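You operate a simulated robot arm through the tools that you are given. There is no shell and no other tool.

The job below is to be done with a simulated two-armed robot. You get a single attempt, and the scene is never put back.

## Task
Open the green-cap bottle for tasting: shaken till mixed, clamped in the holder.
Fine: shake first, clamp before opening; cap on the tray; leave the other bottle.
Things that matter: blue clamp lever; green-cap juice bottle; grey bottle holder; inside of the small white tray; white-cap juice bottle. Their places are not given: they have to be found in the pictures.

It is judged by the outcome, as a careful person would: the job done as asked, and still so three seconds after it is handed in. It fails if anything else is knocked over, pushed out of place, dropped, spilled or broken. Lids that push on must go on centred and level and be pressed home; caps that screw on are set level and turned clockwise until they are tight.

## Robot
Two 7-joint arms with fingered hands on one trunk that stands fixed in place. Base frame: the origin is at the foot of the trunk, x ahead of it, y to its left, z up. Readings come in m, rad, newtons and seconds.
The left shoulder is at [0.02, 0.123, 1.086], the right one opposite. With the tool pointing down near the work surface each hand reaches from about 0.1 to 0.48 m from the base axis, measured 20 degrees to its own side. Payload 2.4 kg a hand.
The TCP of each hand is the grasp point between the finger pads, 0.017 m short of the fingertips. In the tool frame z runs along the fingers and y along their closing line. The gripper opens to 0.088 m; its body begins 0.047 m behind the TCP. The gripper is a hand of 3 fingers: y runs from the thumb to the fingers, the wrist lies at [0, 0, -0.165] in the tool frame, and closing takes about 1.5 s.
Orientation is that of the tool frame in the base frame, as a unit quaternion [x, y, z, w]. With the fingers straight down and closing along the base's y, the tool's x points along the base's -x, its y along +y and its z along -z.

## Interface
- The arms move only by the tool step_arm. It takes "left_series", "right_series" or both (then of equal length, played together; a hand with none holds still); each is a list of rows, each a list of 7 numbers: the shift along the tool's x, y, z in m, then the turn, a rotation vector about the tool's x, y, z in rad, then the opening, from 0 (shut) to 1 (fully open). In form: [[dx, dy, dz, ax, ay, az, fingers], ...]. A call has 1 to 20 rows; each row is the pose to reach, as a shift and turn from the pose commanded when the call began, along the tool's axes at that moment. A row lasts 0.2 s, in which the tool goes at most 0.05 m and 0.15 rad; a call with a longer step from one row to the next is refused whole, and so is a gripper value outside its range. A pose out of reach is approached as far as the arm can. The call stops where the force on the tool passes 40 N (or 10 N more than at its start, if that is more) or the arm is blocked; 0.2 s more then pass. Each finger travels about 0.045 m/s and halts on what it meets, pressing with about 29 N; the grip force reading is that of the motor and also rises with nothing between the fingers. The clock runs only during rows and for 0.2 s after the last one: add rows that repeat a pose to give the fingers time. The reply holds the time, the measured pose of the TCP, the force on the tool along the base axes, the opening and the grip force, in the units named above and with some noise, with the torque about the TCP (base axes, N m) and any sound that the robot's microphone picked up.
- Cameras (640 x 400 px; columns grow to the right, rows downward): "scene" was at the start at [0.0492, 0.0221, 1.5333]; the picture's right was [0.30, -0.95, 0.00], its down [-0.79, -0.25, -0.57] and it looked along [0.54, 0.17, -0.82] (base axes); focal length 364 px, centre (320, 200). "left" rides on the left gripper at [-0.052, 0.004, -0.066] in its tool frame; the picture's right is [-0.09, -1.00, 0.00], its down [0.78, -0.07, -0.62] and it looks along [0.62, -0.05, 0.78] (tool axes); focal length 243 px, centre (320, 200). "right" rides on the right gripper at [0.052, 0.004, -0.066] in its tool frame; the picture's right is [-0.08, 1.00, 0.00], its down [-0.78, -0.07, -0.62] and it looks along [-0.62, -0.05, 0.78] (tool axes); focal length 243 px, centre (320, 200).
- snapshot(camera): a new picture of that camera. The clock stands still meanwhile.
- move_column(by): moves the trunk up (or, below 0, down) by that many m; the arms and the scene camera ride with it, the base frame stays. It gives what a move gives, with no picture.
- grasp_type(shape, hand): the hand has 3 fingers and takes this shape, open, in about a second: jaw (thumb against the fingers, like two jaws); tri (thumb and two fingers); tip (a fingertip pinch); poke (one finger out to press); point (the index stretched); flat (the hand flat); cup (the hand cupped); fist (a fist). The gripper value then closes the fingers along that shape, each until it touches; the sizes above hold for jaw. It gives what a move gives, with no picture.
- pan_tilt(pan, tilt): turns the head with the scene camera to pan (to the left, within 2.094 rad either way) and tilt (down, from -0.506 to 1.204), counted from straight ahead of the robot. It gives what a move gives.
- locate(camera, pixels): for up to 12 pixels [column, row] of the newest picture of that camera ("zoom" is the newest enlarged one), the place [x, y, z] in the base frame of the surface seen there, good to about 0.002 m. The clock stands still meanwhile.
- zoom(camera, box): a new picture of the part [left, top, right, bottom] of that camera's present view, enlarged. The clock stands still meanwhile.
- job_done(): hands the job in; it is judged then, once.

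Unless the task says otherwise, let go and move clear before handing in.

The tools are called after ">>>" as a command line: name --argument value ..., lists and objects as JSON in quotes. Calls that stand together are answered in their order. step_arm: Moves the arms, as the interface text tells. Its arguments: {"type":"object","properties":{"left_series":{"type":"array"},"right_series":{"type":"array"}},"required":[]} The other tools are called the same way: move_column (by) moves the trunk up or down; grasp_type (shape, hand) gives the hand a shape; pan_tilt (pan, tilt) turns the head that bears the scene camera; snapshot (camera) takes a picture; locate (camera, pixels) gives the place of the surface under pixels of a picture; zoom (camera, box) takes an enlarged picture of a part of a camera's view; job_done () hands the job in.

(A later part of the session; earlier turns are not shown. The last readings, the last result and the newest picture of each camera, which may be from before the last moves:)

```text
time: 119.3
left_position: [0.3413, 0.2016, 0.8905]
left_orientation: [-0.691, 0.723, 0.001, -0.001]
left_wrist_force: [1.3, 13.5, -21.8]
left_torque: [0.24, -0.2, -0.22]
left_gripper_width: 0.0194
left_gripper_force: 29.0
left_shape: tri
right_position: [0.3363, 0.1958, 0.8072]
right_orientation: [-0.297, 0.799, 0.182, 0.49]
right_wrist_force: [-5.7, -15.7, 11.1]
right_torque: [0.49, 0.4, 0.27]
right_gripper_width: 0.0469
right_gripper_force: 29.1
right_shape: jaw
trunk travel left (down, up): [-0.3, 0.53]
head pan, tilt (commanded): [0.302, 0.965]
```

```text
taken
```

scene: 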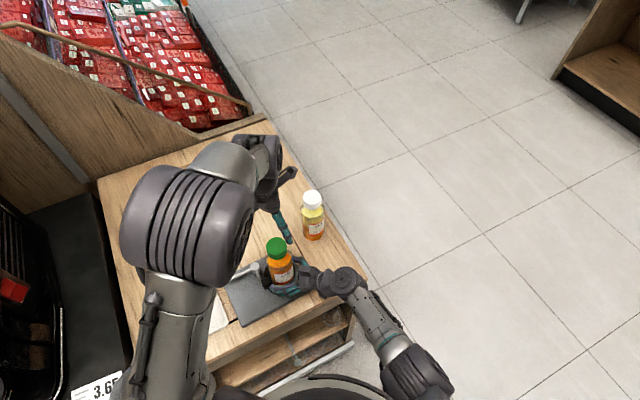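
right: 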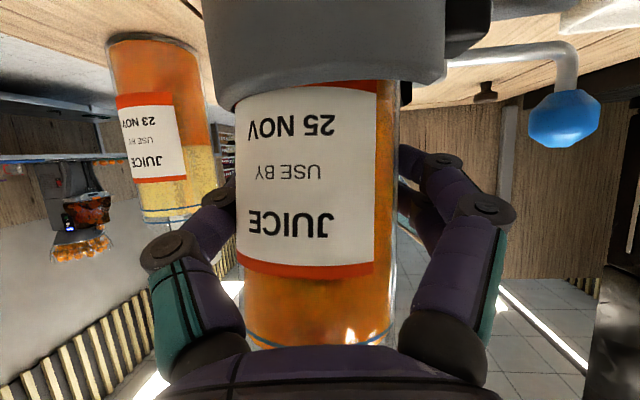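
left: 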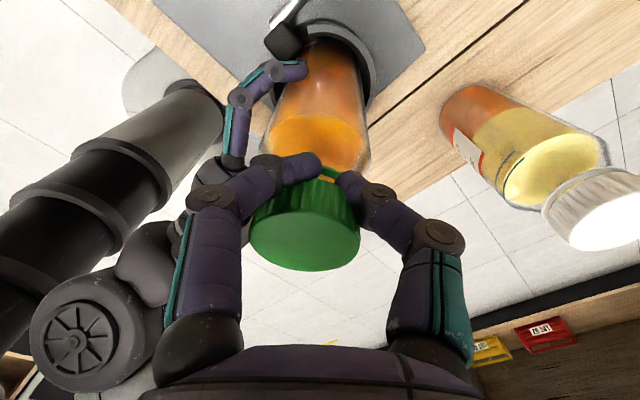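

The fingertips have ended up low on the risen cap, pulling it with 22 N and slipping. I'll open, rise clear and turn the left hand back to regrip properly centred and higher.

>>> step_arm --left_series '[[0, 0, 0, 0, 0, 0, 0.3], [0, 0, 0, 0, 0, 0, 0.7], [0, 0, 0, 0, 0, 0, 1], [0, 0, 0, 0, 0, 0, 1], [0, 0, -0.03, 0, 0, 0, 1], [0, 0, -0.06, 0, 0, 0, 1], [0, 0, -0.09, 0, 0, 0.15, 1], [0, 0, -0.11, 0, 0, 0.3, 1], [0, 0, -0.11, 0, 0, 0.45, 1], [0, 0, -0.11, 0, 0, 0.6, 1], [0, 0, -0.11, 0, 0, 0.75, 1], [0, 0, -0.11, 0, 0, 0.9, 1], [0, 0, -0.11, 0, 0, 1.05, 1], [0, 0, -0.11, 0, 0, 1.2, 1], [0, 0, -0.11, 0, 0, 1.35, 1], [0, 0, -0.11, 0, 0, 1.5, 1], [0, 0, -0.11, 0, 0, 1.52, 1]]'

>>> snapshot --camera "left"

>>> zoom --camera "left" --box '[210, 0, 450, 190]'

>>> snapshot --camera "right"

```text
time: 122.9
left_position: [0.342, 0.2023, 0.9999]
left_orientation: [0.0, 1.0, 0.0, -0.001]
left_wrist_force: [0.4, 0.9, 0.2]
left_torque: [-0.02, -0.01, -0.02]
left_gripper_width: 0.0881
left_gripper_force: 0.1
left_shape: tri
right_position: [0.3368, 0.1963, 0.8061]
right_orientation: [-0.298, 0.8, 0.183, 0.488]
right_wrist_force: [0.0, 1.2, 2.8]
right_torque: [0.06, 0.0, 0.04]
right_gripper_width: 0.0473
right_gripper_force: 28.8
right_shape: jaw
trunk travel left (down, up): [-0.3, 0.53]
head pan, tilt (commanded): [0.302, 0.965]
```

```text
taken
```

left: 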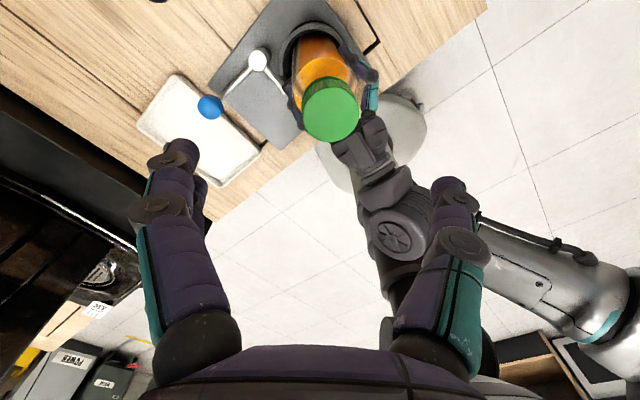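

```text
2.11 times, centred on (330, 95) of left
```

zoom: 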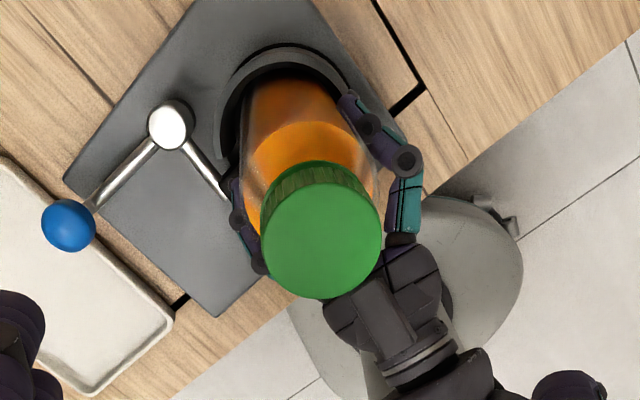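

```text
taken
```

right: 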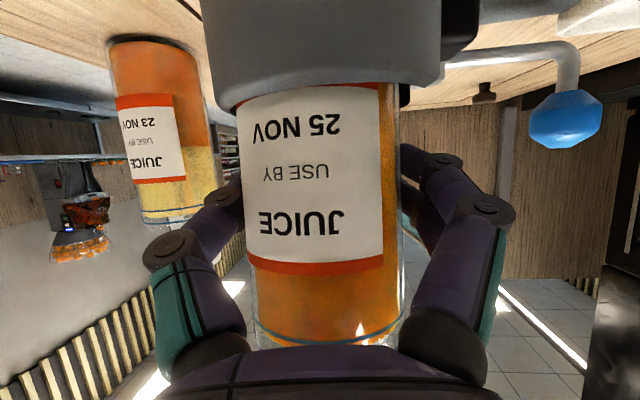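

The left hand is back at yaw 0 above the cap. I'll locate the cap's top from this zoom.

>>> locate --camera "zoom" --pixels '[[321, 240], [275, 235], [367, 235], [321, 205], [321, 280], [290, 270], [355, 270], [320, 175], [318, 145], [168, 120], [70, 225], [230, 185]]'

>>> locate --camera "zoom" --pixels '[[217, 310], [68, 180], [245, 65], [330, 60], [222, 190], [213, 160], [300, 50], [170, 105]]'

```text
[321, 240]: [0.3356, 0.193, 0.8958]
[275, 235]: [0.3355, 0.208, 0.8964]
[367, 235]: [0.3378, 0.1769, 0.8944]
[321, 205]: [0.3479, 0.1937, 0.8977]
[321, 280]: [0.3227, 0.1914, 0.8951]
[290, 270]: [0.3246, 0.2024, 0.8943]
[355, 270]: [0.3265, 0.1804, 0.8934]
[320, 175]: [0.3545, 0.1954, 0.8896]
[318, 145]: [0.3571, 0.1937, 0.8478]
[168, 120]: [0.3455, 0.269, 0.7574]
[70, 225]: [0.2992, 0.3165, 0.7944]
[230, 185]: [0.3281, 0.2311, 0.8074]
```

```text
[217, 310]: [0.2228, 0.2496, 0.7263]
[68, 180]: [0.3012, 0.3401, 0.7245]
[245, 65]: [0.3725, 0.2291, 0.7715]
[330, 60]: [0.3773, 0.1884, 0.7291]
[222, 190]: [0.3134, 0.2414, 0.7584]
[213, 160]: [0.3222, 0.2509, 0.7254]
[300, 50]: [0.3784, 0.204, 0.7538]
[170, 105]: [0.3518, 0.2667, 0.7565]
```

The cap centre is now near (0.336,0.1925) with top at z 0.896. I'll zoom closely on the cap and neck to see how far it has backed off.

>>> zoom --camera "left" --box '[290, 55, 375, 150]'

>>> zoom --camera "scene" --box '[240, 215, 330, 300]'

```text
4.21 times, centred on (332, 102) of left
```

zoom: 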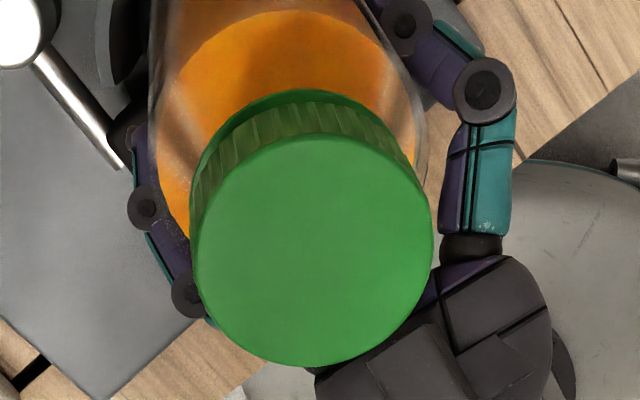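

```text
4.71 times, centred on (285, 258) of scene
```

zoom: 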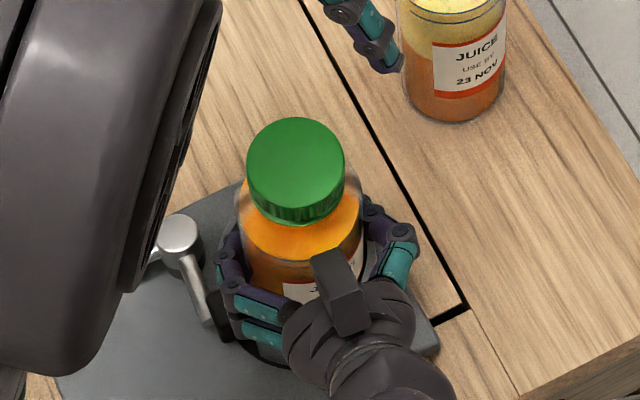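

The scene now shows the cap at (295,165) in this zoom. I'll locate it from the scene camera to compare with the earlier scene reading (0.891).

>>> locate --camera "zoom" --pixels '[[295, 155], [260, 155], [330, 155], [295, 125], [295, 185], [270, 135], [320, 135], [270, 178], [320, 178], [295, 215], [295, 240], [280, 265]]'

```text
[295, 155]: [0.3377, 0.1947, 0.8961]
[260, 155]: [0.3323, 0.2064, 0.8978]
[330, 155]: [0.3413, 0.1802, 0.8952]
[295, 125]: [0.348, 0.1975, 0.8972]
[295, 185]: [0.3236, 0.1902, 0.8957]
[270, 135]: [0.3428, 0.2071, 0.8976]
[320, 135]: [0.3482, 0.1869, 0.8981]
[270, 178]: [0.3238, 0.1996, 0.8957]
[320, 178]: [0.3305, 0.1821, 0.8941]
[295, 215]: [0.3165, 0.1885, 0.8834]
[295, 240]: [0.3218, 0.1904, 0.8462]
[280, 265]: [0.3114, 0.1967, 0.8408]
```

The cap top averages 0.896 in the scene view against 0.8905 closed, so it has risen a few millimetres. I'll regrip it centred at (0.3365,0.1935) with the tips at mid-cap height (TCP z 0.894).

>>> step_arm --left_series '[[0.0028, -0.0044, 0.03, 0, 0, 0, 1], [0.0055, -0.0088, 0.06, 0, 0, 0, 1], [0.0055, -0.0088, 0.09, 0, 0, 0, 0.85], [0.0055, -0.0088, 0.106, 0, 0, 0, 0.75], [0.0055, -0.0088, 0.106, 0, 0, 0, 0.75]]'

>>> snapshot --camera "left"

```text
time: 124.1
left_position: [0.3338, 0.1932, 0.8939]
left_orientation: [-0.001, 1.0, 0.0, 0.0]
left_wrist_force: [-0.1, -0.3, 0.3]
left_torque: [0.01, 0.01, -0.01]
left_gripper_width: 0.0662
left_gripper_force: 0.1
left_shape: tri
right_position: [0.3367, 0.1959, 0.8057]
right_orientation: [-0.298, 0.799, 0.183, 0.488]
right_wrist_force: [-0.8, 1.2, 3.0]
right_torque: [0.06, -0.03, -0.02]
right_gripper_width: 0.0474
right_gripper_force: 29.0
right_shape: jaw
trunk travel left (down, up): [-0.3, 0.53]
head pan, tilt (commanded): [0.302, 0.965]
```

```text
taken
```

left: 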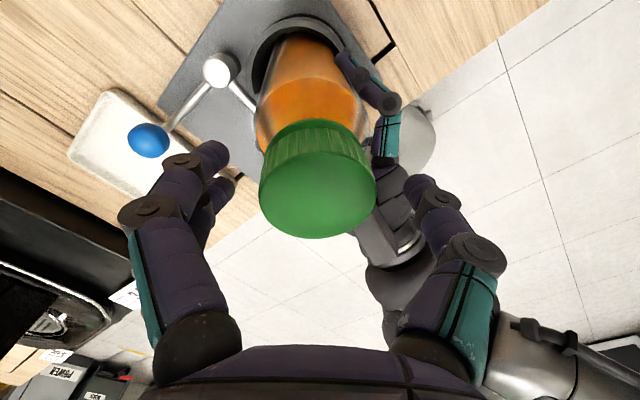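

The cap is centred sideways but about 3–4 mm toward +x of the TCP. I'll correct that and close on the cap.

>>> step_arm --left_series '[[-0.0035, 0, 0, 0, 0, 0, 0.6], [-0.0035, 0, 0, 0, 0, 0, 0.45], [-0.0035, 0, 0, 0, 0, 0, 0.3], [-0.0035, 0, 0, 0, 0, 0, 0.1], [-0.0035, 0, 0, 0, 0, 0, 0], [-0.0035, 0, 0, 0, 0, 0, 0], [-0.0035, 0, 0, 0, 0, 0, 0]]'

>>> snapshot --camera "left"

```text
time: 125.7
left_position: [0.3385, 0.1929, 0.8943]
left_orientation: [0.0, 1.0, 0.001, 0.0]
left_wrist_force: [0.9, 0.2, 1.0]
left_torque: [0.09, -0.01, -0.01]
left_gripper_width: 0.0316
left_gripper_force: 29.2
left_shape: tri
right_position: [0.3368, 0.1963, 0.8047]
right_orientation: [-0.298, 0.799, 0.184, 0.488]
right_wrist_force: [-2.4, 0.4, 2.6]
right_torque: [0.02, 0.02, 0.01]
right_gripper_width: 0.0473
right_gripper_force: 29.4
right_shape: jaw
trunk travel left (down, up): [-0.3, 0.53]
head pan, tilt (commanded): [0.302, 0.965]
```

```text
taken
```

left: 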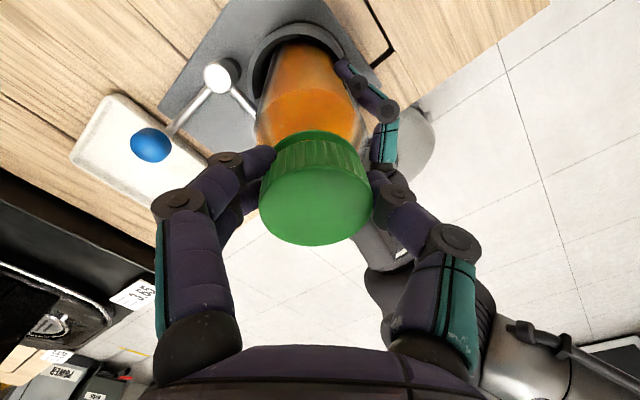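

This grip is better (width 0.032, almost no vertical force). I'll turn counter-clockwise about 40° and check torque and slip.

>>> step_arm --left_series '[[0, 0, 0, 0, 0, -0.1, 0], [0, 0, 0, 0, 0, -0.2, 0], [0, 0, 0, 0, 0, -0.3, 0], [0, 0, -0.0005, 0, 0, -0.4, 0], [0, 0, -0.001, 0, 0, -0.5, 0], [0, 0, -0.001, 0, 0, -0.6, 0], [0, 0, -0.0015, 0, 0, -0.7, 0]]'

>>> snapshot --camera "left"

>>> snapshot --camera "right"

```text
time: 127.3
left_position: [0.3406, 0.195, 0.8961]
left_orientation: [-0.345, 0.939, -0.001, 0.0]
left_wrist_force: [2.1, 9.2, -0.9]
left_torque: [0.03, -0.13, -0.09]
left_gripper_width: 0.0309
left_gripper_force: 28.6
left_shape: tri
right_position: [0.3373, 0.1967, 0.8058]
right_orientation: [-0.298, 0.8, 0.183, 0.488]
right_wrist_force: [-3.5, -7.6, 3.5]
right_torque: [0.1, 0.05, 0.01]
right_gripper_width: 0.0469
right_gripper_force: 28.9
right_shape: jaw
trunk travel left (down, up): [-0.3, 0.53]
head pan, tilt (commanded): [0.302, 0.965]
```

```text
taken
```

left: 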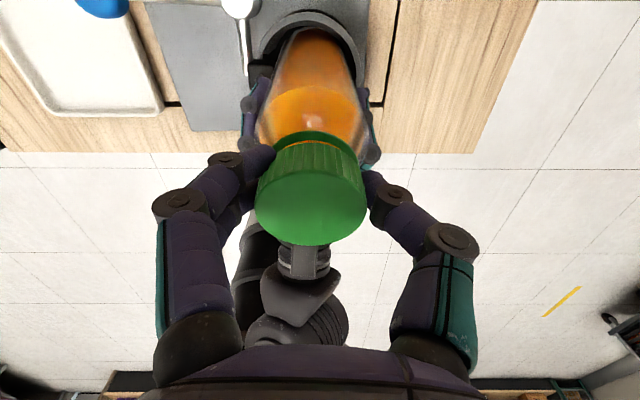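

```text
taken
```

right: 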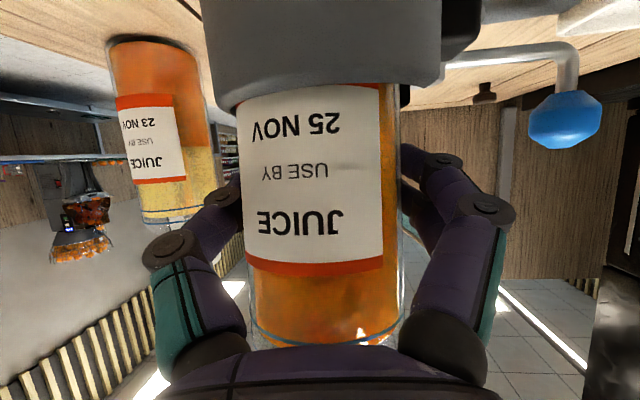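

The cap turned cleanly with the hand (width steady at 0.031, torque only 0.09 N·m), and a gap shows between cap and neck ring at (315,143). I'll keep turning another 40°.

>>> step_arm --left_series '[[0, 0, -0.0005, 0, 0, -0.1, 0], [0, 0, -0.0008, 0, 0, -0.2, 0], [0, 0, -0.001, 0, 0, -0.3, 0], [0, 0, -0.0013, 0, 0, -0.4, 0], [0, 0, -0.0015, 0, 0, -0.5, 0], [0, 0, -0.0018, 0, 0, -0.6, 0], [0, 0, -0.002, 0, 0, -0.7, 0]]'

>>> snapshot --camera "left"

>>> snapshot --camera "right"

```text
time: 128.9
left_position: [0.341, 0.194, 0.8978]
left_orientation: [-0.646, 0.763, 0.0, -0.001]
left_wrist_force: [-1.1, 10.9, -11.1]
left_torque: [0.14, -0.36, -0.11]
left_gripper_width: 0.0316
left_gripper_force: 29.1
left_shape: tri
right_position: [0.3385, 0.1962, 0.805]
right_orientation: [-0.297, 0.8, 0.182, 0.488]
right_wrist_force: [-0.9, -11.1, 6.1]
right_torque: [0.31, 0.24, 0.04]
right_gripper_width: 0.0472
right_gripper_force: 28.7
right_shape: jaw
trunk travel left (down, up): [-0.3, 0.53]
head pan, tilt (commanded): [0.302, 0.965]
```

```text
taken
```

left: 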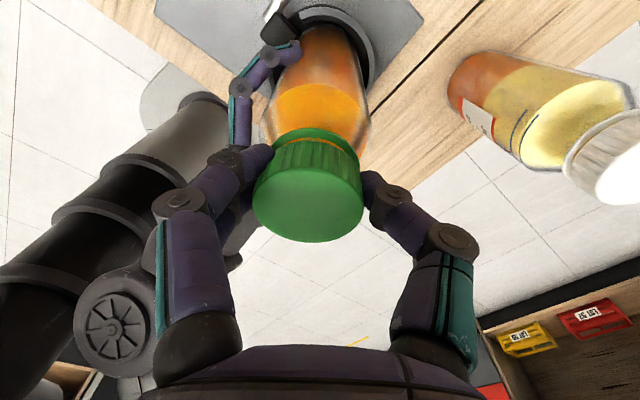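

```text
taken
```

right: 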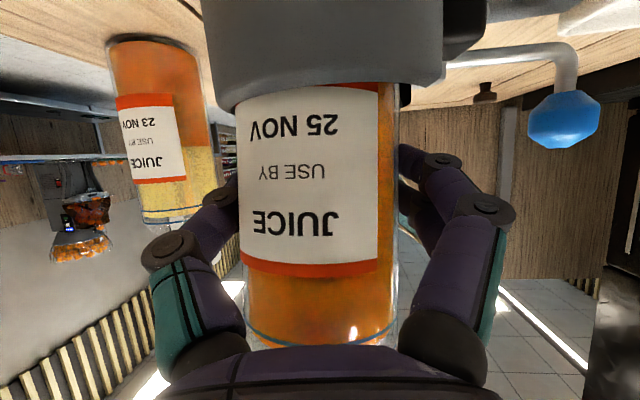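

The cap is still threaded (11 N pull means I rose a bit too fast). I'll turn another 25° while easing down 1 mm, then regrip for the next stroke.

>>> step_arm --left_series '[[0, 0, 0.0005, 0, 0, -0.1, 0], [0, 0, 0.001, 0, 0, -0.2, 0], [0, 0, 0.001, 0, 0, -0.3, 0], [0, 0, 0.001, 0, 0, -0.4, 0], [0, 0, 0.001, 0, 0, -0.5, 0]]'

>>> snapshot --camera "left"

>>> zoom --camera "scene" --box '[220, 190, 350, 310]'

```text
time: 130.1
left_position: [0.3398, 0.1931, 0.8982]
left_orientation: [0.815, -0.58, 0.0, 0.0]
left_wrist_force: [-3.5, 14.0, -4.6]
left_torque: [0.38, -0.42, -0.15]
left_gripper_width: 0.0317
left_gripper_force: 29.1
left_shape: tri
right_position: [0.3359, 0.1957, 0.8053]
right_orientation: [-0.298, 0.8, 0.183, 0.488]
right_wrist_force: [3.6, -10.1, 6.1]
right_torque: [0.47, 0.35, 0.08]
right_gripper_width: 0.0471
right_gripper_force: 29.5
right_shape: jaw
trunk travel left (down, up): [-0.3, 0.53]
head pan, tilt (commanded): [0.302, 0.965]
```

```text
taken
```

left: 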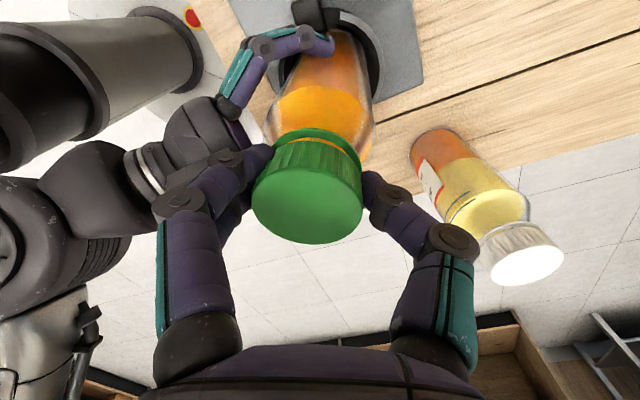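

```text
3.33 times, centred on (285, 250) of scene
```

zoom: 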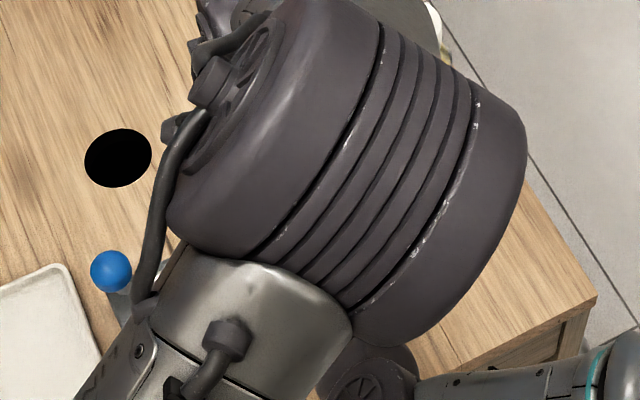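

The hand has reached yaw 109° and the sideways 14 N shows the bottle is being held slightly off upright. I'll open in place, rotate back to yaw 0 around the cap without touching it, and check.

>>> step_arm --left_series '[[0, 0, 0, 0, 0, 0, 0.4], [0, 0, 0, 0, 0, 0, 0.7], [0, 0, 0, 0, 0, 0, 1], [0, 0, 0, 0, 0, 0, 1], [0, 0, 0, 0, 0, 0.14, 1], [0, 0, 0, 0, 0, 0.28, 1], [0, 0, 0, 0, 0, 0.42, 1], [0, 0, 0, 0, 0, 0.56, 1], [0, 0, 0, 0, 0, 0.7, 1], [0, 0, 0, 0, 0, 0.84, 1], [0, 0, 0, 0, 0, 0.98, 1], [0, 0, 0, 0, 0, 1.12, 1], [0, 0, 0, 0, 0, 1.26, 1], [0, 0, 0, 0, 0, 1.4, 1], [0, 0, 0, 0, 0, 1.54, 1], [0, 0, 0, 0, 0, 1.68, 1], [0, 0, 0, 0, 0, 1.82, 1], [0, 0, 0, 0, 0, 1.9, 1]]'

>>> snapshot --camera "left"

>>> locate --camera "left" --pixels '[[318, 195], [290, 195], [345, 195], [318, 220], [318, 175], [300, 215], [335, 215]]'

```text
time: 133.9
left_position: [0.3406, 0.1922, 0.8973]
left_orientation: [0.001, 1.0, 0.0, 0.0]
left_wrist_force: [0.4, -0.4, 0.0]
left_torque: [0.02, 0.02, -0.03]
left_gripper_width: 0.0878
left_gripper_force: 0.1
left_shape: tri
right_position: [0.3368, 0.1969, 0.8066]
right_orientation: [-0.298, 0.8, 0.183, 0.488]
right_wrist_force: [-1.6, 2.0, -0.4]
right_torque: [-0.04, 0.03, 0.02]
right_gripper_width: 0.0479
right_gripper_force: 29.1
right_shape: jaw
trunk travel left (down, up): [-0.3, 0.53]
head pan, tilt (commanded): [0.302, 0.965]
```

```text
taken
```

left: 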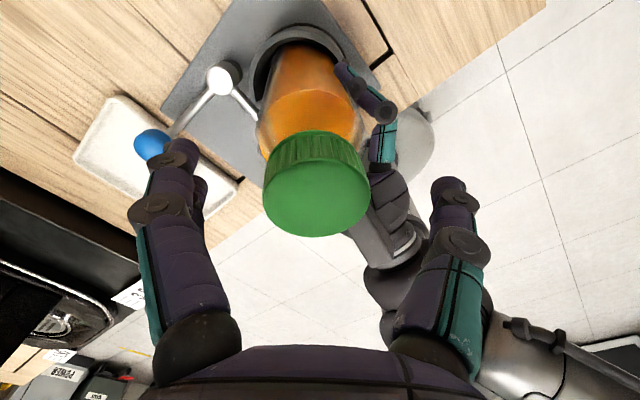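

```text
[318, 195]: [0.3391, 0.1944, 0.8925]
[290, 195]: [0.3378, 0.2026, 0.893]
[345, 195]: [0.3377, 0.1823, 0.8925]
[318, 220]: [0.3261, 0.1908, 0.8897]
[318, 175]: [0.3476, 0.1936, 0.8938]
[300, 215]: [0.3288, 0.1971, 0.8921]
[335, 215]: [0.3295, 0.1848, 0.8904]
```

The cap sits at (0.339,0.1935) with its top at 0.892: it turned about 100° relative to the bottle and rose a millimetre or so. I'll do another full stroke: lower 7 mm, grip, and turn 100° counter-clockwise.

>>> step_arm --left_series '[[0.0016, 0.0013, 0.004, 0, 0, 0, 0.8], [0.0016, 0.0013, 0.0075, 0, 0, 0, 0.5], [0.0016, 0.0013, 0.0075, 0, 0, 0, 0.25], [0.0016, 0.0013, 0.0075, 0, 0, 0, 0], [0.0016, 0.0013, 0.0075, 0, 0, 0, 0], [0.0016, 0.0013, 0.0075, 0, 0, 0, 0], [0.0016, 0.0013, 0.0075, 0, 0, -0.14, 0], [0.0016, 0.0013, 0.0075, 0, 0, -0.28, 0], [0.0016, 0.0013, 0.0073, 0, 0, -0.42, 0], [0.0016, 0.0013, 0.0071, 0, 0, -0.56, 0], [0.0016, 0.0013, 0.0069, 0, 0, -0.7, 0], [0.0016, 0.0013, 0.0067, 0, 0, -0.84, 0], [0.0016, 0.0013, 0.0065, 0, 0, -0.98, 0], [0.0016, 0.0013, 0.0063, 0, 0, -1.12, 0], [0.0016, 0.0013, 0.0061, 0, 0, -1.26, 0], [0.0016, 0.0013, 0.0059, 0, 0, -1.4, 0], [0.0016, 0.0013, 0.0057, 0, 0, -1.54, 0], [0.0016, 0.0013, 0.0055, 0, 0, -1.68, 0]]'

>>> snapshot --camera "left"

>>> snapshot --camera "right"

```text
time: 137.9
left_position: [0.3361, 0.1975, 0.8923]
left_orientation: [0.746, -0.666, -0.003, 0.001]
left_wrist_force: [-12.7, 21.0, 2.6]
left_torque: [0.32, 0.25, -0.35]
left_gripper_width: 0.0103
left_gripper_force: 29.0
left_shape: tri
right_position: [0.34, 0.1944, 0.8056]
right_orientation: [-0.294, 0.801, 0.18, 0.49]
right_wrist_force: [8.5, -8.5, -0.6]
right_torque: [0.98, 0.72, 0.25]
right_gripper_width: 0.049
right_gripper_force: 28.9
right_shape: jaw
trunk travel left (down, up): [-0.3, 0.53]
head pan, tilt (commanded): [0.302, 0.965]
stopped in row 18 (left hand): the force on the tool passed its limit at 40 N (the readings are from after the stop); the commanded pose is now the measured one
```

```text
taken
```

left: 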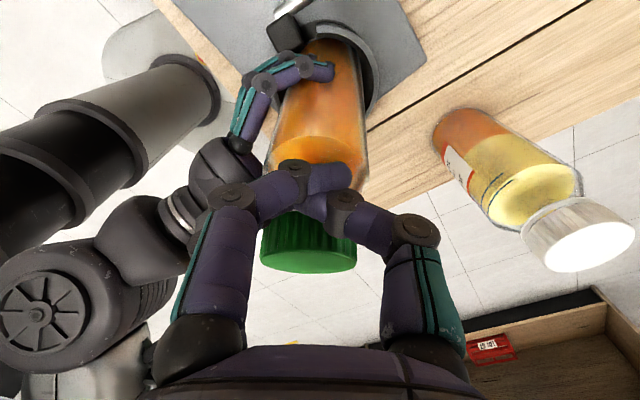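

```text
taken
```

right: 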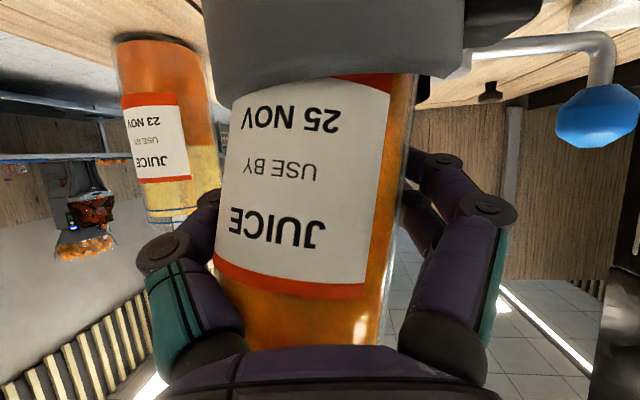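

The fingers slipped off again and the bottle is being pushed over (label tilted in the right camera), because the bottle's axis was not vertical under the hand. I'll open the left hand at once and lift clear.

>>> step_arm --left_series '[[0, 0, 0, 0, 0, 0, 0.3], [0, 0, 0, 0, 0, 0, 0.7], [0, 0, 0, 0, 0, 0, 1], [0, 0, 0, 0, 0, 0, 1], [0, 0, -0.03, 0, 0, 0, 1], [0, 0, -0.07, 0, 0, 0, 1], [0, 0, -0.11, 0, 0, 0.14, 1], [0, 0, -0.11, 0, 0, 0.28, 1], [0, 0, -0.11, 0, 0, 0.42, 1], [0, 0, -0.11, 0, 0, 0.56, 1], [0, 0, -0.11, 0, 0, 0.7, 1], [0, 0, -0.11, 0, 0, 0.84, 1], [0, 0, -0.11, 0, 0, 0.98, 1], [0, 0, -0.11, 0, 0, 1.12, 1], [0, 0, -0.11, 0, 0, 1.26, 1], [0, 0, -0.11, 0, 0, 1.4, 1], [0, 0, -0.11, 0, 0, 1.54, 1], [0, 0, -0.11, 0, 0, 1.68, 1]]'

>>> zoom --camera "left" --box '[210, 0, 450, 190]'

>>> locate --camera "zoom" --pixels '[[321, 240], [285, 235], [357, 235], [321, 210], [321, 270], [295, 260], [345, 260], [168, 120], [70, 225], [217, 310]]'

>>> snapshot --camera "right"

```text
time: 141.7
left_position: [0.3379, 0.1945, 1.0018]
left_orientation: [0.0, 1.0, 0.002, -0.002]
left_wrist_force: [-0.2, -0.5, -0.5]
left_torque: [-0.01, 0.02, 0.02]
left_gripper_width: 0.0877
left_gripper_force: 0.1
left_shape: tri
right_position: [0.339, 0.1939, 0.806]
right_orientation: [-0.297, 0.8, 0.181, 0.489]
right_wrist_force: [1.2, -1.1, 1.0]
right_torque: [-0.12, -0.08, -0.02]
right_gripper_width: 0.0434
right_gripper_force: 29.2
right_shape: jaw
trunk travel left (down, up): [-0.3, 0.53]
head pan, tilt (commanded): [0.302, 0.965]
```

```text
2.11 times, centred on (330, 95) of left
```

zoom: 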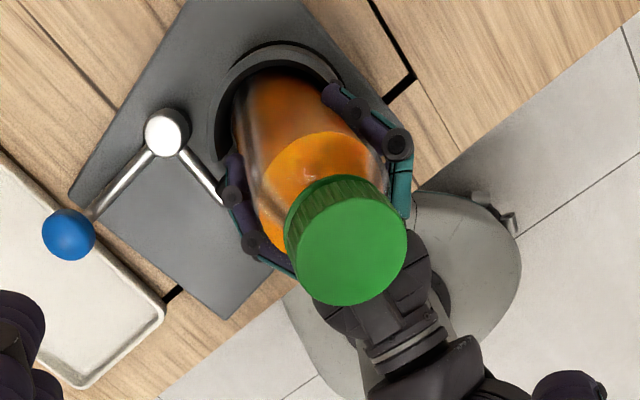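

```text
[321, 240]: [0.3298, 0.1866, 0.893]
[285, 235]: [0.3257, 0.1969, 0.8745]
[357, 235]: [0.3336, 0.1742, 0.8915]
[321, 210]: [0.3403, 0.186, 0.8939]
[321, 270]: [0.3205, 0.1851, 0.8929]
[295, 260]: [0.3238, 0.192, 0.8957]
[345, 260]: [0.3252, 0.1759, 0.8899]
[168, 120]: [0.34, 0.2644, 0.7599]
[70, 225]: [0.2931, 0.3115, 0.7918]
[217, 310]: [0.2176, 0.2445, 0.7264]
```

```text
taken
```

right: 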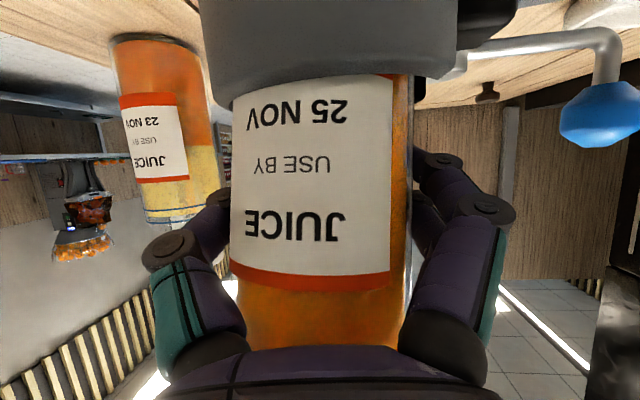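

The bottle now leans about 11° and the holder has slid about 5 mm; the clamp alone doesn't stop it tilting toward the right palm. I'll grip the leaned cap gently with the left hand so it's supported, then release the right hand.

>>> step_arm --left_series '[[0.0045, -0.008, 0.03, 0, 0, 0, 1], [0.0089, -0.0165, 0.06, 0, 0, 0, 1], [0.0089, -0.0165, 0.09, 0, 0, 0, 1], [0.0089, -0.0165, 0.107, 0, 0, 0, 0.9], [0.0089, -0.0165, 0.107, 0, 0, 0, 0.8]]'

>>> snapshot --camera "left"

```text
time: 142.9
left_position: [0.3293, 0.1767, 0.895]
left_orientation: [-0.002, 1.0, 0.001, -0.003]
left_wrist_force: [0.8, 1.4, 1.1]
left_torque: [0.0, 0.02, 0.02]
left_gripper_width: 0.0706
left_gripper_force: 0.0
left_shape: tri
right_position: [0.3392, 0.1949, 0.8051]
right_orientation: [-0.297, 0.8, 0.182, 0.488]
right_wrist_force: [1.6, -1.1, 1.5]
right_torque: [-0.1, -0.08, -0.04]
right_gripper_width: 0.0434
right_gripper_force: 29.0
right_shape: jaw
trunk travel left (down, up): [-0.3, 0.53]
head pan, tilt (commanded): [0.302, 0.965]
```

```text
taken
```

left: 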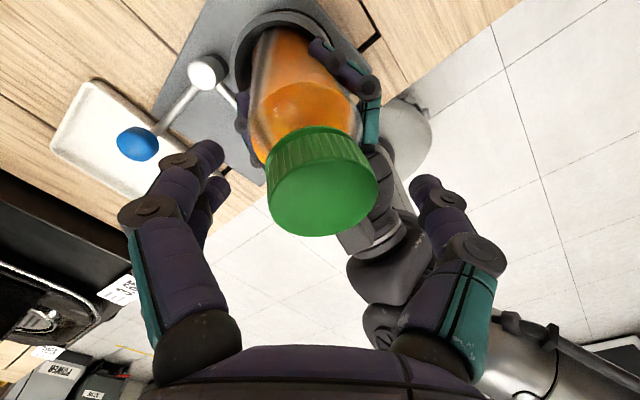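

The cap is between the fingers (columns 266–378). I'll close on it with a 3 mm x correction, then open the right hand once it is supported.

>>> step_arm --left_series '[[-0.003, 0, 0, 0, 0, 0, 0.6], [-0.003, 0, 0, 0, 0, 0, 0.4], [-0.003, 0, 0, 0, 0, 0, 0.2], [-0.003, 0, 0, 0, 0, 0, 0], [-0.003, 0, 0, 0, 0, 0, 0], [-0.003, 0, 0, 0, 0, 0, 0], [-0.003, 0, 0, 0, 0, 0, 0], [-0.003, 0, 0, 0, 0, 0, 0], [-0.003, 0, 0, 0, 0, 0, 0], [-0.003, 0, 0, 0, 0, 0, 0]]' --right_series '[[0, 0, 0, 0, 0, 0, 0], [0, 0, 0, 0, 0, 0, 0], [0, 0, 0, 0, 0, 0, 0], [0, 0, 0, 0, 0, 0, 0], [0, 0, 0, 0, 0, 0, 0], [0, 0, 0, 0, 0, 0, 0.3], [0, 0, 0, 0, 0, 0, 0.6], [0, 0, 0, 0, 0, 0, 0.8], [0, 0, 0, 0, 0, 0, 1], [0, 0, 0, 0, 0, 0, 1]]'

>>> snapshot --camera "left"

>>> snapshot --camera "right"

```text
time: 145.1
left_position: [0.3331, 0.1787, 0.895]
left_orientation: [-0.001, 1.0, 0.0, -0.002]
left_wrist_force: [1.5, 1.8, 0.7]
left_torque: [0.02, -0.02, 0.0]
left_gripper_width: 0.0286
left_gripper_force: 28.7
left_shape: tri
right_position: [0.338, 0.1957, 0.8052]
right_orientation: [-0.296, 0.8, 0.181, 0.49]
right_wrist_force: [0.2, -0.7, -0.6]
right_torque: [0.02, 0.05, -0.02]
right_gripper_width: 0.0879
right_gripper_force: 0.0
right_shape: jaw
trunk travel left (down, up): [-0.3, 0.53]
head pan, tilt (commanded): [0.302, 0.965]
```

```text
taken
```

left: 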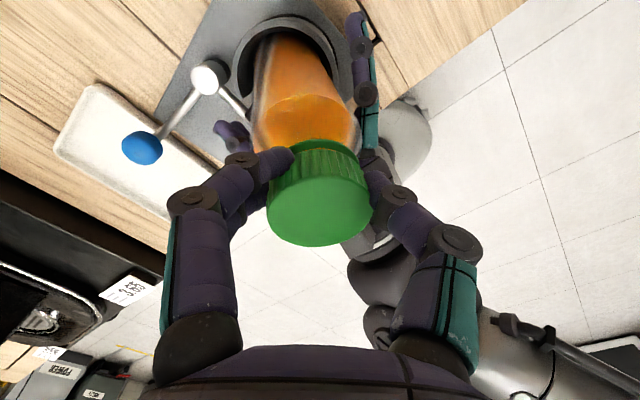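

```text
taken
```

right: 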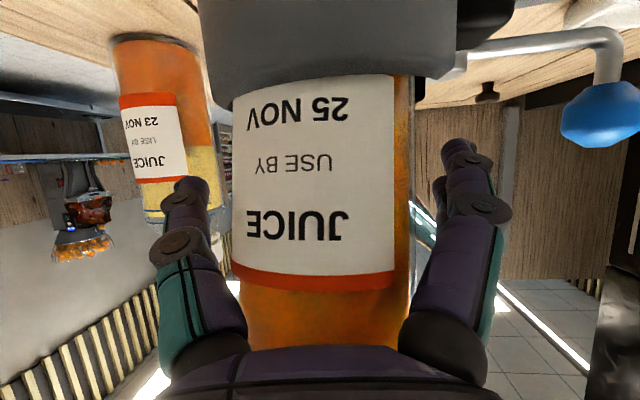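

The cap is supported and the right hand is open. I'll withdraw the right hand straight back, and then ease the cap over to upright at about (0.3375,0.1985).

>>> step_arm --left_series '[[0, 0, 0, 0, 0, 0, 0], [0, 0, 0, 0, 0, 0, 0], [0, 0, 0, 0, 0, 0, 0], [0, 0, 0, 0, 0, 0, 0], [-0.001, 0.004, 0, 0, 0, 0, 0], [-0.002, 0.008, 0, 0, 0, 0, 0], [-0.003, 0.012, 0.0005, 0, 0, 0, 0], [-0.004, 0.016, 0.001, 0, 0, 0, 0], [-0.0045, 0.02, 0.001, 0, 0, 0, 0], [-0.0045, 0.02, 0.001, 0, 0, 0, 0]]' --right_series '[[0, 0, -0.015, 0, 0, 0, 1], [0, 0, -0.035, 0, 0, 0, 1], [0, 0, -0.06, 0, 0, 0, 1], [0, 0, -0.085, 0, 0, 0, 1], [0, 0, -0.1, 0, 0, 0, 1], [0, 0, -0.1, 0, 0, 0, 1], [0, 0, -0.1, 0, 0, 0, 1], [0, 0, -0.1, 0, 0, 0, 1], [0, 0, -0.1, 0, 0, 0, 1], [0, 0, -0.1, 0, 0, 0, 1]]'

>>> snapshot --camera "right"

>>> snapshot --camera "left"

```text
time: 147.3
left_position: [0.3369, 0.1982, 0.893]
left_orientation: [-0.002, 1.0, 0.002, -0.001]
left_wrist_force: [1.3, -2.7, 5.7]
left_torque: [-0.18, -0.01, 0.08]
left_gripper_width: 0.0282
left_gripper_force: 29.3
left_shape: tri
right_position: [0.2715, 0.1387, 0.8507]
right_orientation: [-0.295, 0.8, 0.181, 0.49]
right_wrist_force: [1.0, -0.4, -0.6]
right_torque: [0.0, 0.03, 0.01]
right_gripper_width: 0.0877
right_gripper_force: 0.0
right_shape: jaw
trunk travel left (down, up): [-0.3, 0.53]
head pan, tilt (commanded): [0.302, 0.965]
```

```text
taken
```

right: 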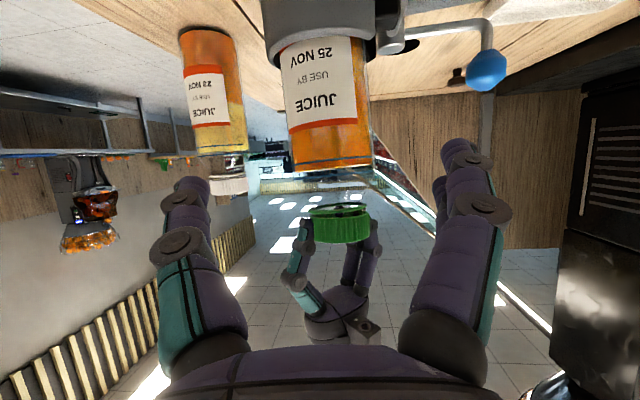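

```text
taken
```

left: 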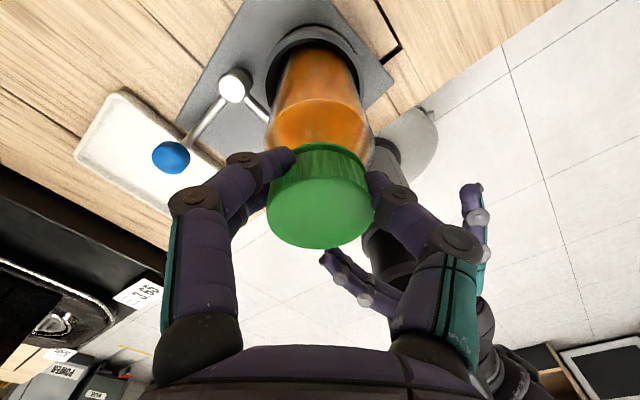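

The bottle looks nearly upright again, held by the left hand. I'll zoom in on the neck and on the pad from the right camera.

>>> zoom --camera "right" --box '[260, 0, 440, 270]'

>>> locate --camera "right" --pixels '[[320, 60], [320, 100], [325, 140], [328, 160], [300, 80], [350, 75], [305, 140], [355, 135], [340, 230], [325, 230], [355, 230], [392, 40]]'

```text
1.48 times, centred on (350, 135) of right
```

zoom: 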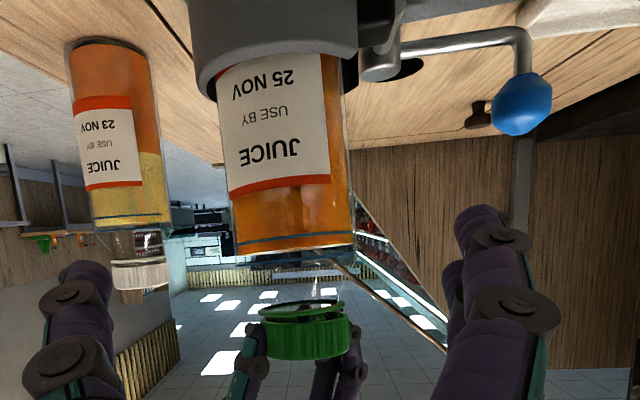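

```text
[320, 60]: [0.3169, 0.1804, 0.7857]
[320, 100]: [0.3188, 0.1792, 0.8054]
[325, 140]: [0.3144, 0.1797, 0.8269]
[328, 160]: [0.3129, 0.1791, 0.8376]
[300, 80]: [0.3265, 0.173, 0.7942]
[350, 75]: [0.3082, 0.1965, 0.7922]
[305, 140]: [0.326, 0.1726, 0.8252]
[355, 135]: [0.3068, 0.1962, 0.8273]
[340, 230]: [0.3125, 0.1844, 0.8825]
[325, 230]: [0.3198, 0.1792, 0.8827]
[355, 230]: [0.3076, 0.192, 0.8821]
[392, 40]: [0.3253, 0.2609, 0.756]
```

The front of the bottle leans about 4.6° toward -x. I'll check the cap's position and height with the left camera.

>>> locate --camera "left" --pixels '[[318, 205], [285, 205], [352, 205], [318, 235], [318, 185], [300, 225], [338, 225], [318, 160], [330, 120], [235, 85], [170, 155], [265, 120]]'

>>> zoom --camera "left" --box '[230, 60, 410, 260]'

```text
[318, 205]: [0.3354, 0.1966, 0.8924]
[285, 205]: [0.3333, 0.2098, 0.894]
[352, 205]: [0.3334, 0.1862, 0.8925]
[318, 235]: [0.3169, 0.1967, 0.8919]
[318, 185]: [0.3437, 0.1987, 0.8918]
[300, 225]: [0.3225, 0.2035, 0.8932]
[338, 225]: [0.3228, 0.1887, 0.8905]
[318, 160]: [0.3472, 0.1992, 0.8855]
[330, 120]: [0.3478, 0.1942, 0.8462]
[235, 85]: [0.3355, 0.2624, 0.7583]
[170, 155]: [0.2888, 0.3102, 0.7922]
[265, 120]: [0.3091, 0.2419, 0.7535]
```

```text
2.00 times, centred on (320, 160) of left
```

zoom: 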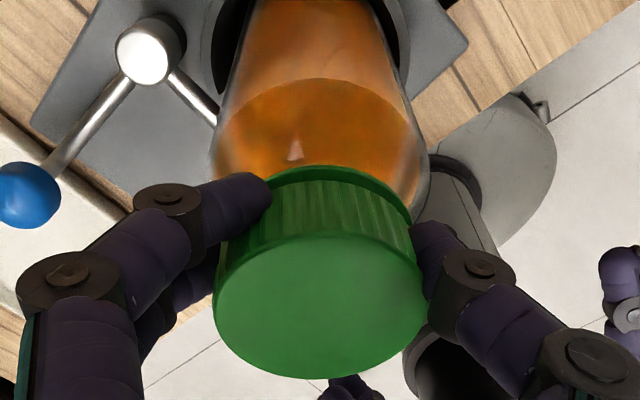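

The holder has drifted to hub (0.3355,0.2624), about 1 cm from its start, and the stroke past 85° yaw was probably blocked by the right hand itself. New plan: hold the cup (low, out of the way) with the right hand again, tighten the lever, and grip the cap higher. First I'll release the cap and raise the left hand.

>>> step_arm --left_series '[[0, 0, 0, 0, 0, 0, 0.3], [0, 0, 0, 0, 0, 0, 0.6], [0, 0, 0, 0, 0, 0, 0.9], [0, 0, 0, 0, 0, 0, 1], [0, 0, -0.03, 0, 0, 0, 1], [0, 0, -0.07, 0, 0, 0, 1], [-0.02, 0.04, -0.11, 0, 0, 0, 1], [-0.03, 0.08, -0.13, 0, 0, 0, 1]]'

>>> snapshot --camera "scene"

>>> snapshot --camera "right"

>>> snapshot --camera "left"

```text
refused: row 7 steps farther than a row can; nothing moved
```

```text
taken
```

scene: 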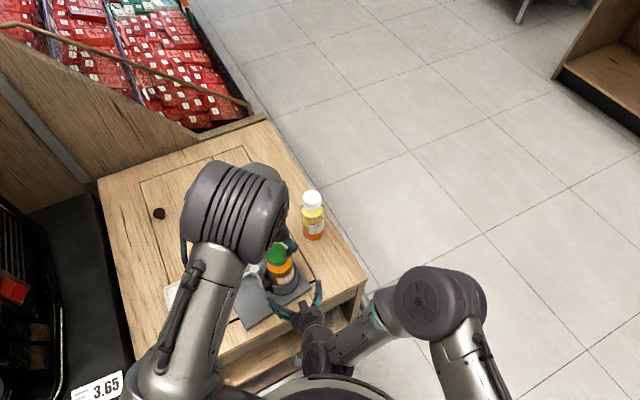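

```text
taken
```

right: 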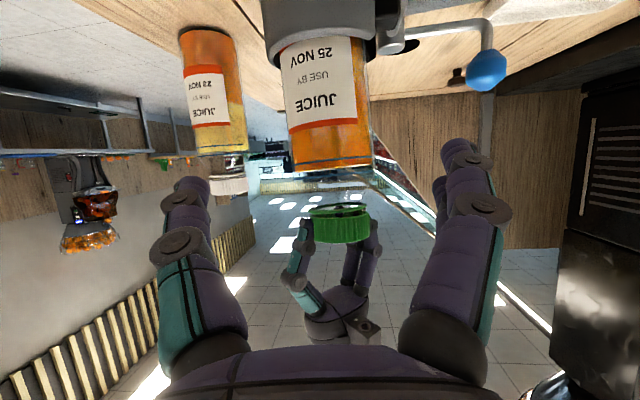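

```text
taken
```

left: 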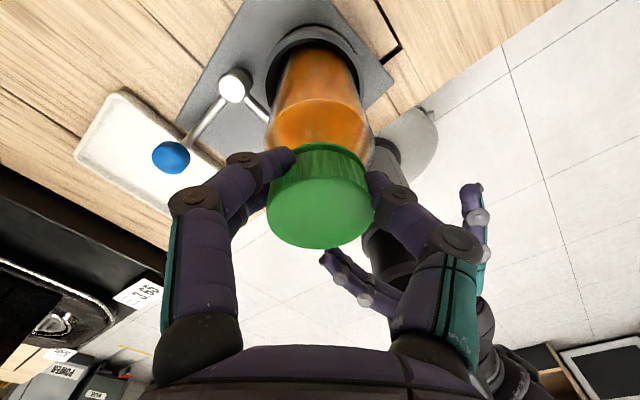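

That call was refused for too long a step, so nothing moved. I'll repeat the release and lift with smaller steps.

>>> step_arm --left_series '[[0, 0, 0, 0, 0, 0, 0.3], [0, 0, 0, 0, 0, 0, 0.6], [0, 0, 0, 0, 0, 0, 0.9], [0, 0, 0, 0, 0, 0, 1], [0, 0, -0.03, 0, 0, 0, 1], [0, 0, -0.07, 0, 0, 0, 1], [-0.01, 0.03, -0.1, 0, 0, 0, 1], [-0.02, 0.06, -0.12, 0, 0, 0, 1], [-0.03, 0.09, -0.13, 0, 0, 0, 1]]'

>>> zoom --camera "scene" --box '[210, 200, 340, 330]'

>>> zoom --camera "right" --box '[240, 0, 420, 270]'

>>> snapshot --camera "left"

```text
time: 149.3
left_position: [0.3664, 0.2905, 1.0235]
left_orientation: [-0.001, 1.0, 0.002, -0.002]
left_wrist_force: [0.4, 0.0, 0.5]
left_torque: [0.01, 0.03, -0.01]
left_gripper_width: 0.0879
left_gripper_force: 0.1
left_shape: tri
right_position: [0.2713, 0.1394, 0.8493]
right_orientation: [-0.297, 0.8, 0.181, 0.489]
right_wrist_force: [-0.1, 0.1, 0.8]
right_torque: [0.0, 0.01, -0.02]
right_gripper_width: 0.0877
right_gripper_force: 0.0
right_shape: jaw
trunk travel left (down, up): [-0.3, 0.53]
head pan, tilt (commanded): [0.302, 0.965]
```

```text
3.08 times, centred on (275, 265) of scene
```

zoom: 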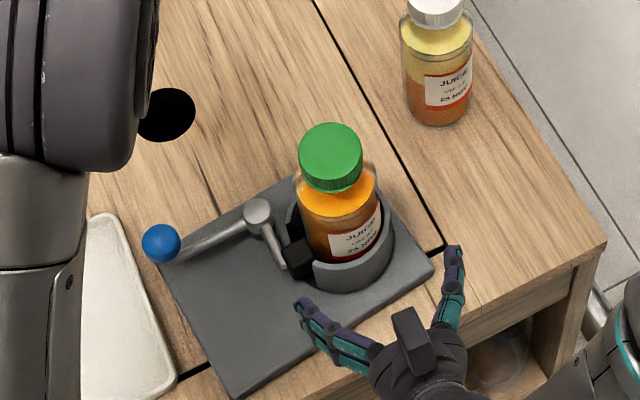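

```text
1.48 times, centred on (330, 135) of right
```

zoom: 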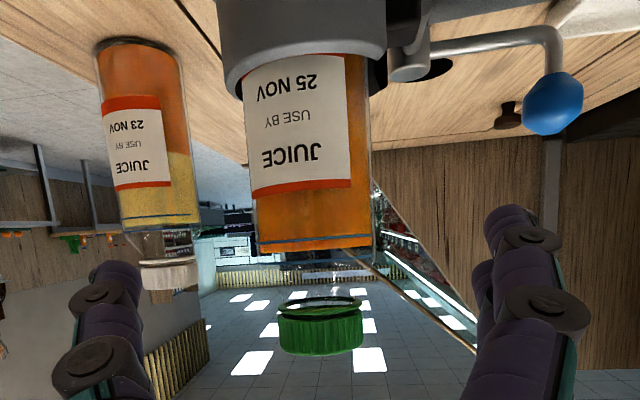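

```text
taken
```

left: 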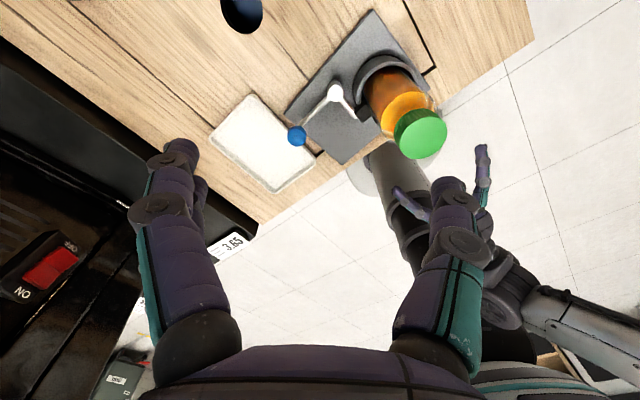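

The bottle now stands upright by itself with the pad against it (297,258), and the cap sits slightly higher on the neck than the white bottle's. I'll locate the holder's corners, hub, cup rim and cap.

>>> locate --camera "right" --pixels '[[320, 60], [325, 140]]'

>>> zoom --camera "scene" --box '[210, 200, 340, 330]'

>>> locate --camera "zoom" --pixels '[[165, 268], [236, 388], [428, 270], [257, 207], [160, 240], [295, 250], [330, 145], [302, 145], [358, 145], [330, 125], [330, 172], [330, 290]]'

>>> locate --camera "zoom" --pixels '[[320, 287], [345, 288], [370, 278], [385, 260], [391, 235], [385, 210], [350, 262], [310, 235], [375, 195], [340, 200], [355, 225], [300, 205]]'

```text
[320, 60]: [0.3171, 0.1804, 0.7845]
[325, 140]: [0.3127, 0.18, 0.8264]
```

```text
3.08 times, centred on (275, 265) of scene
```

zoom: 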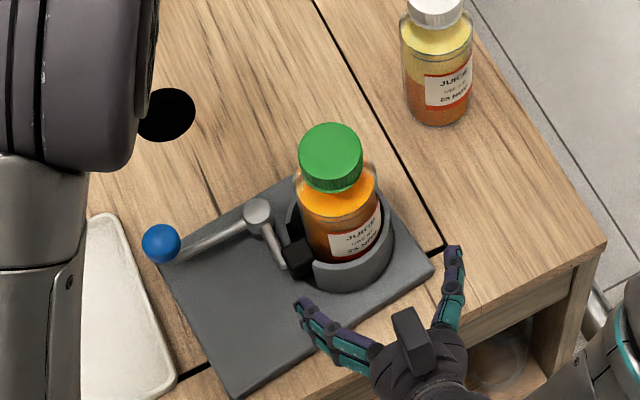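

```text
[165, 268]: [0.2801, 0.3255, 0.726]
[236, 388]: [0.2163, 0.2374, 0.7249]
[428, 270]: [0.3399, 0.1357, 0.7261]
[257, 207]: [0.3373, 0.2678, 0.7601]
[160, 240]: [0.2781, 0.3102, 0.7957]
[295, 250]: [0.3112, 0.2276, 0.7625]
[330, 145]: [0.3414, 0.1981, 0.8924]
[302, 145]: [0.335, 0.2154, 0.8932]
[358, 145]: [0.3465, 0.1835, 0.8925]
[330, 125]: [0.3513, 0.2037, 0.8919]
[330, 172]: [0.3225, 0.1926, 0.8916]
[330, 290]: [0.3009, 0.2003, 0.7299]
```

```text
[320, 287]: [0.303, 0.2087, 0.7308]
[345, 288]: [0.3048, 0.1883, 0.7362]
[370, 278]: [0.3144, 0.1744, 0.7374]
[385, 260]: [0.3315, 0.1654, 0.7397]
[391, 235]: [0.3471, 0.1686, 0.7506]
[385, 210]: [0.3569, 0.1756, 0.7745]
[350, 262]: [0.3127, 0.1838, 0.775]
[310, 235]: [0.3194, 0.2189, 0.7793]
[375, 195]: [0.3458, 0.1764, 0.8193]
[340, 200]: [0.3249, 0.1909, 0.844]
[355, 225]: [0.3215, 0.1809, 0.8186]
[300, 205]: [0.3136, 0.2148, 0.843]
```

The plate has turned about 8° around the cup, whose centre is still at (0.339,0.202), and the lever is at about 136° relative to the plate. I'll zoom in from the left camera to see how the bottle sits in the cup and whether the pad truly presses it.

>>> zoom --camera "left" --box '[320, 30, 460, 170]'

>>> zoom --camera "scene" --box '[255, 235, 315, 300]'

```text
2.86 times, centred on (390, 100) of left
```

zoom: 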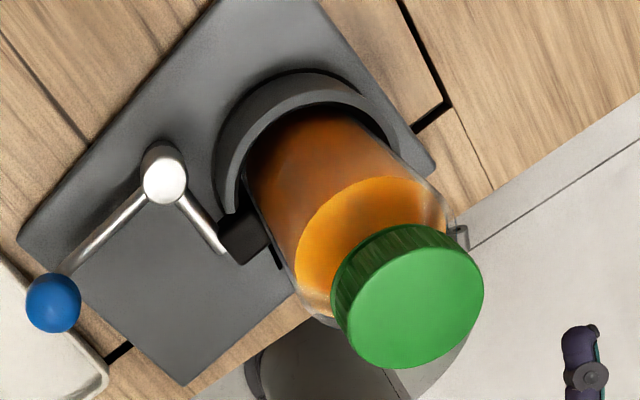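

```text
6.15 times, centred on (285, 268) of scene
```

zoom: 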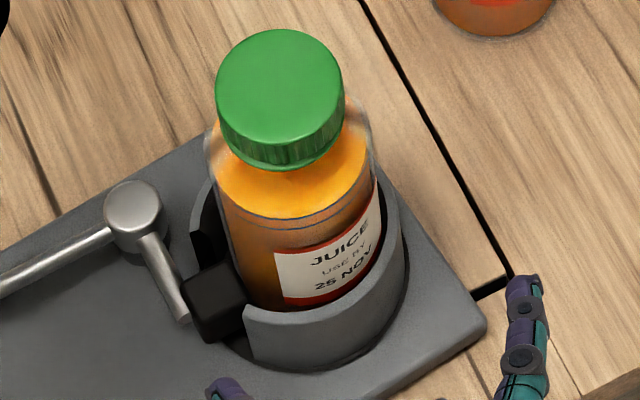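

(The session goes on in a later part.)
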